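You operate a simulated robot arm through the tools that you are given. There is no shell and no other tool. Be economical: measure what you need, move in short steps, check, and stop when the job is done.

Carry out the task below with a simulated robot arm. There is one attempt and no reset: what you move stays moved.

TASK
Take the blue strap roll from the top of the desk and leave it in the grey crate there.
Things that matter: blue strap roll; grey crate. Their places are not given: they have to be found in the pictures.

It is judged by the outcome, as a careful person would: the job done as asked, and still so three seconds after it is handed in. It fails if anything else is knocked over, pushed out of place, dropped, spilled or broken.

THE ROBOT
A 6-joint arm with a two-finger parallel gripper, fixed in place. Base frame: the origin is at the foot of the arm, x ahead of it, y to its left, z up; the work surface is at about z = 0.76. Lengths are in m, angles in rad, forces in N, time in s.
With the tool pointing down near the work surface it reaches from about 0.24 to 0.64 m from the base axis. Its first joint turns from -1.152 to 1.152 rad. Payload 2.7 kg.
Tool frame: the origin (TCP) lies between the finger pads and is the grasp point; the fingertips stand 0.023 m ahead of it; z points along the fingers, y is the line along which they close. The gripper opens to 0.094 m. The fingers are 0.038 m wide and 0.01 m thick; the gripper's body (0.054 by 0.096 m) begins 0.039 m behind the TCP.
Orientation is told as [roll, pitch, yaw] about the base's x, y, z axes, in that order, counted from this pose: with the fingers straight down and closing along the base's y, the tool's x points along the base's -x, its y along +y and its z along -z.

THE INTERFACE
- The arm moves only by the tool jog_arm. Its argument "deltas" is a list of rows, each a list of 3 entries, a list of its own where there are three numbers: the shift along the base's x, y, z in units of 50 mm (1.0 is 50 mm), then the turn, a rotation vector about the base's x, y, z in units of 8 degrees (1.0 is 8 degrees), then the gripper command, from -1 (fully open) to 1 (shut), values between in proportion. In form: [[[x, y, z], [ax, ay, az], claw], ...]. A call has 1 to 20 rows; each row shifts and turns the commanded pose from where the row before left it. A call with a number of a shift or a turn outside -1 to 1 is refused whole. A row lasts 0.2 s, in which the tool goes at most 0.05 m and 0.15 rad; a call with a longer step from one row to the next is refused whole, and so is a gripper value outside its range. A pose out of reach is approached as far as the arm can. The call stops where the force on the tool passes 40 N (or 10 N more than at its start, if that is more) or the arm is blocked; 0.2 s more then pass. The fingers move at their own pace (about 0.045 m/s each) and stop on an object; they squeeze with about 33 N. The grip force told is the motor's: it shows also when the fingers shut on nothing. Time passes only in rows, and 0.2 s behind the last, so rows that do not move let the fingers close. It gives the time, the measured TCP pose, the force on the tool (base axes), the opening and the grip force at its end, in the units of the frame above (readings bear some noise), and new pictures: "show" is both (left out), scene, wrist or none.
- Cameras (640 x 400 px; columns grow to the right, rows downward): "scene" is fixed at [0.0609, -0.4209, 1.4136]; the picture's right is [0.88, -0.48, 0.00], its down [-0.23, -0.42, -0.88] and it looks along [0.42, 0.77, -0.48] (base axes); focal length 357 px, centre (320, 200). "wrist" rides on the gripper at [-0.039, 0, -0.044] in the tool frame; the picture's right is [0.00, -1.00, 0.00], its down [0.97, 0.00, -0.24] and it looks along [0.24, 0.00, 0.97] (tool axes); focal length 218 px, centre (320, 200).
- pixel_to_xyz(camera, pixels): for up to 12 pixels [column, row] of the newest picture of that camera ("zoom" is the newest enlarged one), the place [x, y, z] in the base frame of the surface seen there, good to about 0.002 m. No time passes.
- close_up(camera, box): a new picture of the part [left, top, right, bottom] of that camera's present view, enlarged. No time passes.
- job_done(): hands the job in; it is judged then, once.

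Work in short steps. Measure before you move; look again where a grasp or a placing could have gone wrong, and mend it. You have 60 turns and 120 pictures in all, the two below and enlarged ones among them. Open the gripper and draw the arm clear of the work before you hand the job in, unless the task says otherwise; then end with one line.

The tools are called after "Emit:" by a JSON object that holds its "method" and its "body". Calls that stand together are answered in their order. jog_arm: Moves the arm, as the interface text tells. Its arguments: {"type":"object","properties":{"deltas":{"type":"array","items":{"type":"array"}},"show":{"type":"string","enum":["both","scene","wrist","none"]}},"required":["deltas"]} The other tools are called the same way: pixel_to_xyz (camera, pixels) gives the place of the surface under pixels of a picture; close_up (camera, box) takes an enlarged picture of a part of a camera's view; job_done () hands the job in.

At the start:

```text
time: 0.0
position: [0.2879, 0.3352, 1.105]
ee_rot: [0.0, -0.001, -0.001]
contact_force: [0.5, 0.3, 0.4]
grip_width: 0.0939
grasp_force: 0.1
```

scene: 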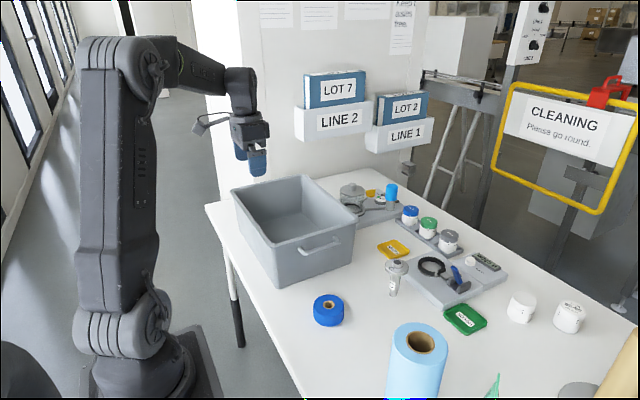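
wrist: 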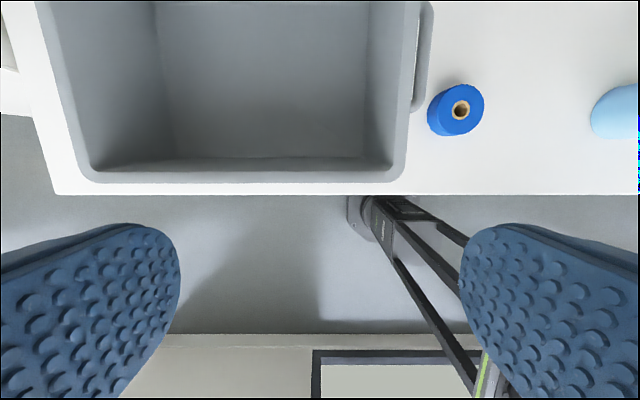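

The blue strap roll is at scene (328,310) and wrist (456,110); the grey crate is at scene (295,225). I'll measure both.

Emit:
{"method": "pixel_to_xyz", "body": {"camera": "scene", "pixels": [[328, 300], [315, 303], [343, 303], [328, 297], [328, 325], [233, 190], [305, 177], [355, 215], [280, 245], [290, 215], [318, 247], [355, 290]]}}

Emit:
{"method": "pixel_to_xyz", "body": {"camera": "wrist", "pixels": [[460, 98], [460, 121], [448, 109], [475, 109], [461, 110], [482, 105], [460, 87], [265, 80], [95, 175], [400, 175], [424, 60], [462, 132]]}}

Emit:
{"method": "close_up", "body": {"camera": "scene", "box": [220, 160, 420, 340]}}

```text
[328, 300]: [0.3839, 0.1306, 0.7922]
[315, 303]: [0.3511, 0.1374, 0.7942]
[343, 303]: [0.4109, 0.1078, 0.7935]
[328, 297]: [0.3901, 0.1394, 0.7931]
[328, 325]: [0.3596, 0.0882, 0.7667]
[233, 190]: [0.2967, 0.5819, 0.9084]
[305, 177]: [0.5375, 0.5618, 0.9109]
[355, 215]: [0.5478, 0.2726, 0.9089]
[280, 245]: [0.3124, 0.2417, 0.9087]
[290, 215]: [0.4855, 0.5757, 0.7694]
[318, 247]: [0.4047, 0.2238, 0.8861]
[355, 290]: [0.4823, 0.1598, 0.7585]
```

```text
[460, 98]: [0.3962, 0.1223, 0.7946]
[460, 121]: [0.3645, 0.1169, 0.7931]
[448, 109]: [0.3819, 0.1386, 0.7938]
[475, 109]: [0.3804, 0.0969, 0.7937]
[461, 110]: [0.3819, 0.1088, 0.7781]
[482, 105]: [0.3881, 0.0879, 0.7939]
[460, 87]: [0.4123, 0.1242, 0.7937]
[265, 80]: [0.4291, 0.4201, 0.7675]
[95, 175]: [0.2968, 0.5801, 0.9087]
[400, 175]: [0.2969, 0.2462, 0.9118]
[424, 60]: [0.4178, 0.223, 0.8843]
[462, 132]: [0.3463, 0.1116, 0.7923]
```

```text
2.22 times, centred on (320, 250) of scene
```

zoom: 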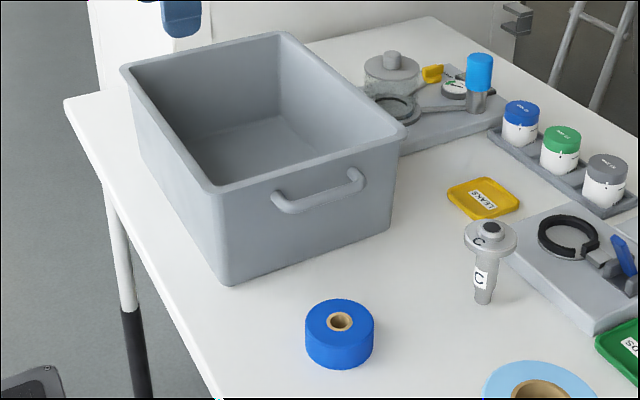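

The roll is centred near (0.380, 0.118), about 0.066 across with its top at 0.794. The crate rim is at z 0.909, with x 0.30–0.55 and y 0.245–0.58. I'll move above the roll and partway down with the gripper open.

Emit:
{"method": "jog_arm", "body": {"deltas": [[[0.307, -0.724, 0], [0, 0, 0], -1], [[0.307, -0.724, 0], [0, 0, 0], -1], [[0.307, -0.724, 0], [0, 0, 0], -1], [[0.307, -0.724, 0], [0, 0, 0], -1], [[0.307, -0.724, 0], [0, 0, 0], -1], [[0.307, -0.724, 0], [0, 0, 0], -1], [[0, 0, -0.8], [0, 0, 0], -1], [[0, 0, -0.8], [0, 0, 0], -1], [[0, 0, -0.8], [0, 0, 0], -1], [[0, 0, -0.8], [0, 0, 0], -1], [[0, 0, -0.8], [0, 0, 0], -1], [[0, 0, 0], [0, 0, 0], -1]]}}

```text
time: 2.6
position: [0.3802, 0.1159, 0.9041]
ee_rot: [0.001, 0.001, 0.002]
contact_force: [-0.3, -0.2, 0.1]
grip_width: 0.0942
grasp_force: 0.2
```

scene: 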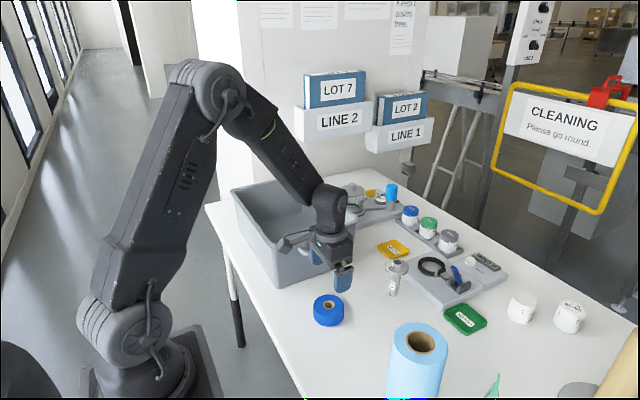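
wrist: 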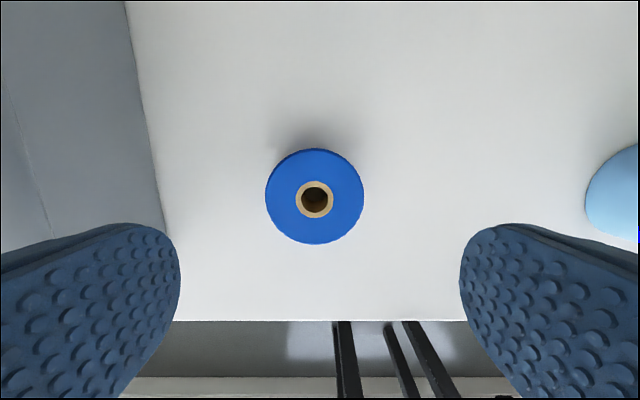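

The roll shows at wrist (314,197). I'll measure its edges for a precise centre.

Emit:
{"method": "pixel_to_xyz", "body": {"camera": "wrist", "pixels": [[268, 197], [360, 197], [314, 155], [314, 240], [314, 258]]}}

```text
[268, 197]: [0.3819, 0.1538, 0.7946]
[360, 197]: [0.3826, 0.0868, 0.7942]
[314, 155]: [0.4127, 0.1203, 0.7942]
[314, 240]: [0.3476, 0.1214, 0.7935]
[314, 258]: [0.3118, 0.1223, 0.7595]
```

The centre is (0.380, 0.120) and the diameter about 0.07. I'll shift y by +4 mm, descend to TCP z 0.790 and close.

Emit:
{"method": "jog_arm", "body": {"deltas": [[[0, 0.08, -0.5], [0, 0, 0], -1], [[0, 0, -0.5], [0, 0, 0], -1], [[0, 0, -0.5], [0, 0, 0], -1], [[0, 0, -0.4], [0, 0, 0], -1], [[0, 0, -0.38], [0, 0, 0], -1], [[0, 0, 0], [0, 0, 0], -1], [[0, 0, 0], [0, 0, 0], 1], [[0, 0, 0], [0, 0, 0], 1], [[0, 0, 0], [0, 0, 0], 1], [[0, 0, 0], [0, 0, 0], 1]]}}

```text
time: 4.8
position: [0.3804, 0.1197, 0.7906]
ee_rot: [0.001, -0.002, -0.001]
contact_force: [-0.2, 0.5, 0.5]
grip_width: 0.0726
grasp_force: 32.8
```

scene: 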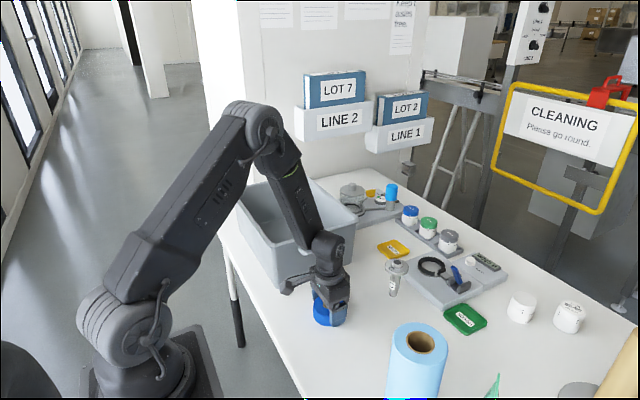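
wrist: 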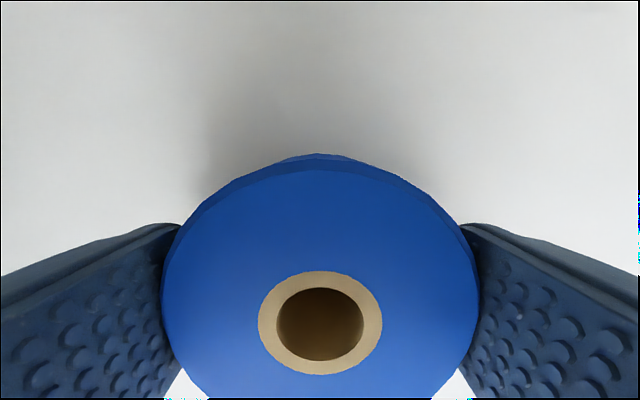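

It is gripped (width 0.073, 33 N). I'll lift straight up to z ≈ 1.02, clear of the rim.

Emit:
{"method": "jog_arm", "body": {"deltas": [[[0, 0, 0.3], [0, 0, 0], 1], [[0, 0, 0.6], [0, 0, 0], 1], [[0, 0, 0.6], [0, 0, 0], 1], [[0, 0, 0.6], [0, 0, 0], 1], [[0, 0, 0.6], [0, 0, 0], 1], [[0, 0, 0.6], [0, 0, 0], 1], [[0, 0, 0.6], [0, 0, 0], 1], [[0, 0, 0.6], [0, 0, 0], 1], [[0, 0, 0.2], [0, 0, 0], 1]]}}

```text
time: 6.8
position: [0.3797, 0.1205, 1.0269]
ee_rot: [0.0, 0.001, -0.001]
contact_force: [0.0, -0.5, -1.7]
grip_width: 0.0723
grasp_force: 33.6
```

scene: 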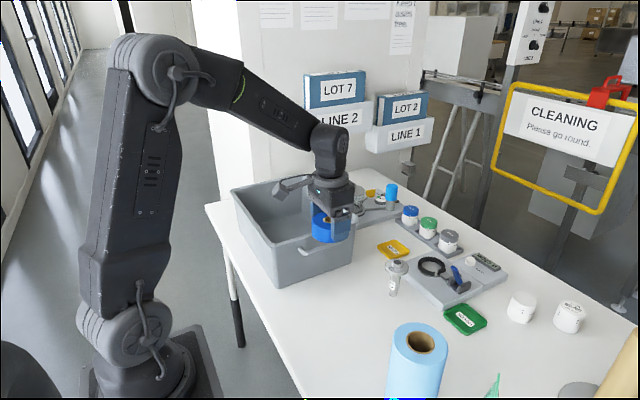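
wrist: 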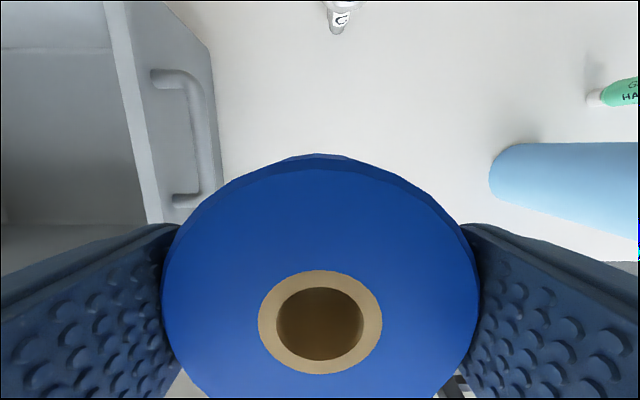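

The lift is good. Before going over the crate I'll measure the part sticking out left of the gripper at scene (292,187).

Emit:
{"method": "pixel_to_xyz", "body": {"camera": "scene", "pixels": [[282, 187], [278, 194], [300, 180], [320, 235], [330, 145], [330, 130], [280, 120], [230, 95], [335, 180], [332, 243]]}}

Emit:
{"method": "close_up", "body": {"camera": "scene", "box": [220, 100, 400, 260]}}

```text
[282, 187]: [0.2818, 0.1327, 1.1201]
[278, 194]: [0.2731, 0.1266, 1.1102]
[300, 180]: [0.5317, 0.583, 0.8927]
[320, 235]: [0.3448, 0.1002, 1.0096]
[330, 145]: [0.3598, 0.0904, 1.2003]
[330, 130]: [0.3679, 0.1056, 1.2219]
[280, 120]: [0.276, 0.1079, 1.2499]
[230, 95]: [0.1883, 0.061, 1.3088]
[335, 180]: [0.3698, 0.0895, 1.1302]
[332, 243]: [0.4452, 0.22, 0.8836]
```

```text
2.50 times, centred on (310, 180) of scene
```

zoom: 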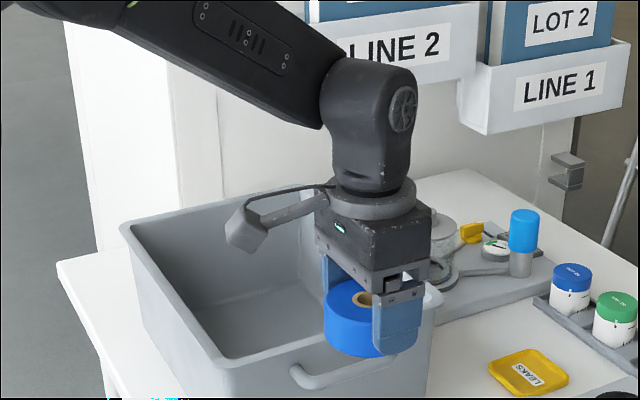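

The bracket sticks out about 0.107 m in −x at TCP+0.08. I'll place at x ≈ 0.45 so it stays inside the crate, moving over at this height first.

Emit:
{"method": "jog_arm", "body": {"deltas": [[[0.175, 0.625, 0], [0, 0, 0], 1], [[0.175, 0.625, 0], [0, 0, 0], 1], [[0.175, 0.625, 0], [0, 0, 0], 1], [[0.175, 0.625, 0], [0, 0, 0], 1], [[0.175, 0.625, 0], [0, 0, 0], 1], [[0.175, 0.625, 0], [0, 0, 0], 1], [[0.175, 0.625, 0], [0, 0, 0], 1], [[0.175, 0.625, 0], [0, 0, 0], 1], [[0, 0, 0], [0, 0, 0], 1]]}}

```text
time: 8.8
position: [0.4499, 0.3711, 1.0277]
ee_rot: [0.003, 0.002, 0.001]
contact_force: [0.0, -0.2, -1.5]
grip_width: 0.0725
grasp_force: 33.0
```

scene: 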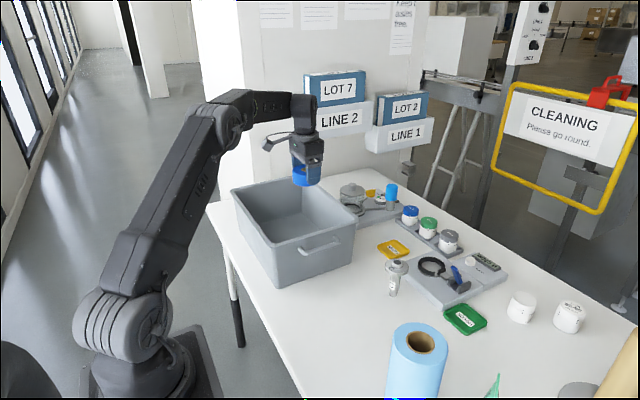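
wrist: 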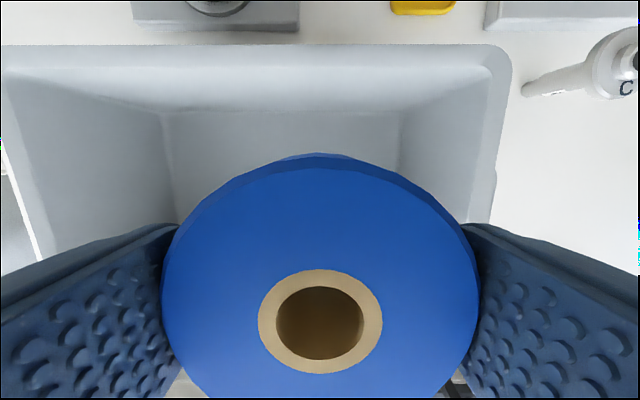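

The roll is over the crate. I'll check the floor extents and clearances in the wrist and scene views.

Emit:
{"method": "pixel_to_xyz", "body": {"camera": "wrist", "pixels": [[172, 118], [398, 118], [285, 118], [285, 140], [285, 70], [465, 90], [40, 120]]}}

Emit:
{"method": "pixel_to_xyz", "body": {"camera": "scene", "pixels": [[266, 147], [270, 140], [303, 110], [275, 105], [235, 105], [215, 120], [275, 180], [262, 200]]}}

```text
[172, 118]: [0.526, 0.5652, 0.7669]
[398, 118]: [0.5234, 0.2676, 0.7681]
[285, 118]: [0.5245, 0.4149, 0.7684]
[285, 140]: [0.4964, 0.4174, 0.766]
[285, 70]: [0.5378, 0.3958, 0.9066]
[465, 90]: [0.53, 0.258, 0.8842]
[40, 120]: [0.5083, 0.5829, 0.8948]
```

```text
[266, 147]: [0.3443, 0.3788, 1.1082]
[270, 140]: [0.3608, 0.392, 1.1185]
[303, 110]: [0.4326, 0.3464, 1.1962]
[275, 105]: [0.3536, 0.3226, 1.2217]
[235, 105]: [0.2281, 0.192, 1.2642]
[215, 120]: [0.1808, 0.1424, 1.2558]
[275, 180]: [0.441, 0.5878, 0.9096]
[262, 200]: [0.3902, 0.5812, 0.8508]
```

Floor is at z 0.767 and clearances are adequate. I'll descend to TCP z ≈ 0.85 first.

Emit:
{"method": "jog_arm", "body": {"deltas": [[[0, 0, -0.6], [0, 0, 0], 1], [[0, 0, -0.6], [0, 0, 0], 1], [[0, 0, -0.6], [0, 0, 0], 1], [[0, 0, -0.6], [0, 0, 0], 1], [[0, 0, -0.6], [0, 0, 0], 1], [[0, 0, -0.5], [0, 0, 0], 1], [[0, 0, 0], [0, 0, 0], 1]]}}

```text
time: 10.4
position: [0.4498, 0.3731, 0.8497]
ee_rot: [-0.001, 0.001, 0.001]
contact_force: [0.6, 0.2, -2.2]
grip_width: 0.0722
grasp_force: 32.8
```

scene: 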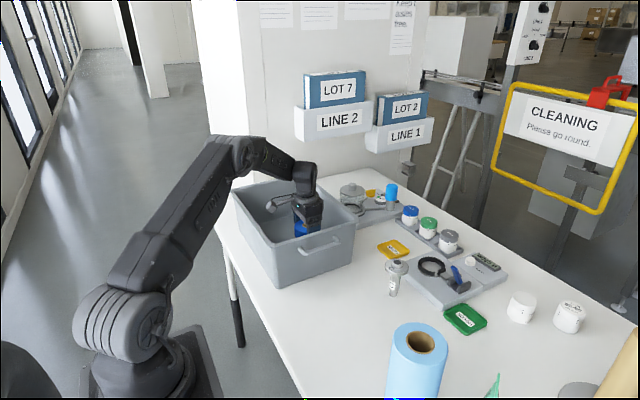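
wrist: 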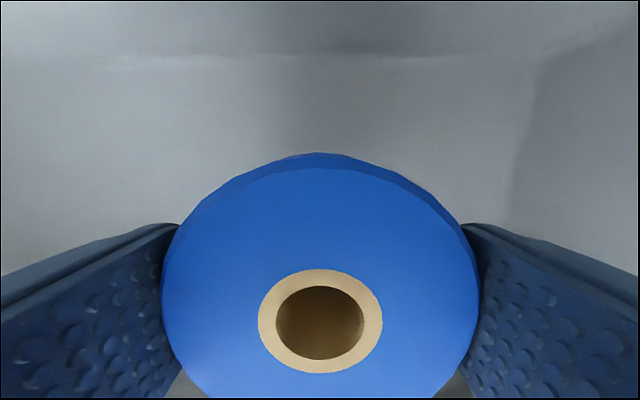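

All clear, with the forearm above the rim. I'll lower slowly to about 0.800, just above floor contact.

Emit:
{"method": "jog_arm", "body": {"deltas": [[[0, 0, -0.3], [0, 0, 0], 1], [[0, 0, -0.3], [0, 0, 0], 1], [[0, 0, -0.2], [0, 0, 0], 1], [[0, 0, -0.1], [0, 0, 0], 1], [[0, 0, -0.07], [0, 0, 0], 1], [[0, 0, 0], [0, 0, 0], 1]]}}

Emit:
{"method": "close_up", "body": {"camera": "scene", "box": [200, 120, 380, 280]}}

```text
time: 11.8
position: [0.4499, 0.372, 0.8023]
ee_rot: [0.001, 0.0, -0.001]
contact_force: [-0.8, 0.8, -1.9]
grip_width: 0.0725
grasp_force: 33.1
```

scene: 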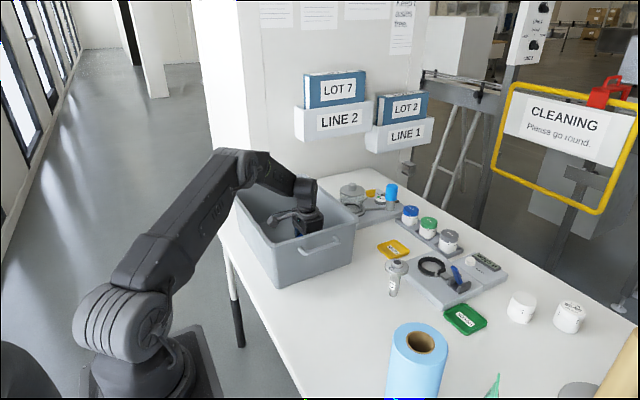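
wrist: 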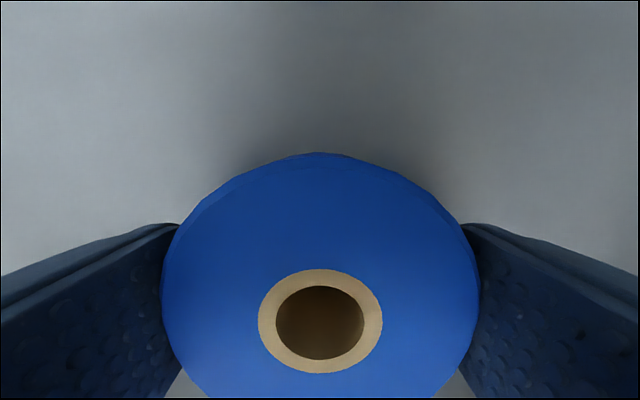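

```text
2.50 times, centred on (290, 200) of scene
```

zoom: 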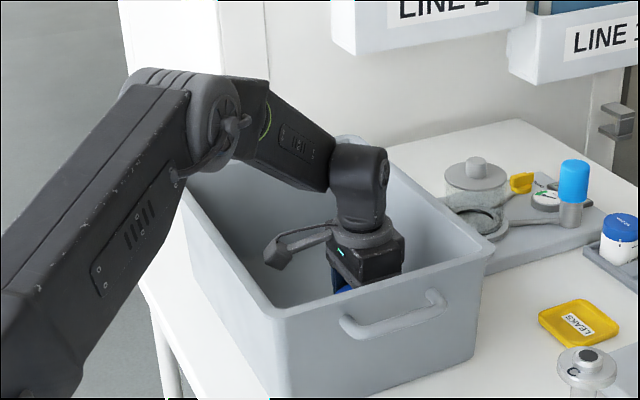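

The roll's bottom is a few mm above the floor. I'll lower another 3 mm, open, and rise straight up.

Emit:
{"method": "jog_arm", "body": {"deltas": [[[0, 0, -0.06], [0, 0, 0], 1], [[0, 0, 0], [0, 0, 0], 1], [[0, 0, 0], [0, 0, 0], -1], [[0, 0, 0], [0, 0, 0], -1], [[0, 0, 0], [0, 0, 0], -1], [[0, 0, 0.3], [0, 0, 0], -1], [[0, 0, 0.6], [0, 0, 0], -1], [[0, 0, 0.6], [0, 0, 0], -1], [[0, 0, 0.6], [0, 0, 0], -1], [[0, 0, 0.6], [0, 0, 0], -1], [[0, 0, 0.6], [0, 0, 0], -1], [[0, 0, 0.6], [0, 0, 0], -1], [[0, 0, 0.6], [0, 0, 0], -1], [[0, 0, 0.6], [0, 0, 0], -1], [[0, 0, 0.6], [0, 0, 0], -1], [[0, 0, 0], [0, 0, 0], -1]]}}

```text
time: 15.2
position: [0.4514, 0.3713, 1.0872]
ee_rot: [0.001, 0.001, 0.0]
contact_force: [-0.7, 0.9, -0.7]
grip_width: 0.0939
grasp_force: 0.0
```

scene: 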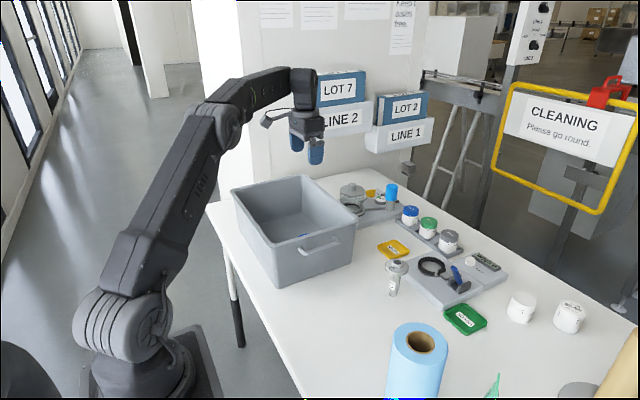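
wrist: 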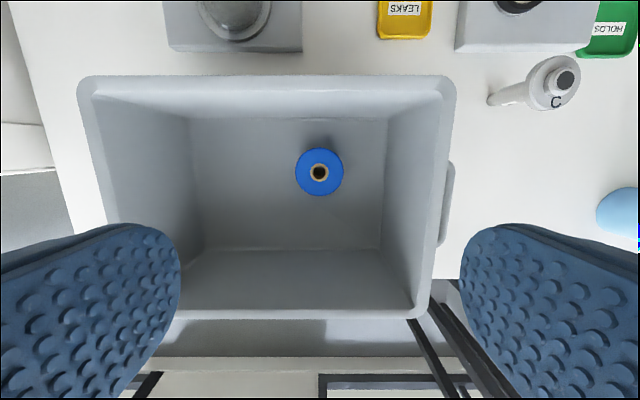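

The roll lies flat on the crate floor at wrist (319,172). The gripper is open and clear, and nothing else has moved, so I'm handing it in.

Emit:
{"method": "job_done", "body": {}}

```text
The job is handed in.
```

The blue strap roll is lying flat on the floor of the grey crate, the gripper is open and the arm is clear; nothing else was disturbed.
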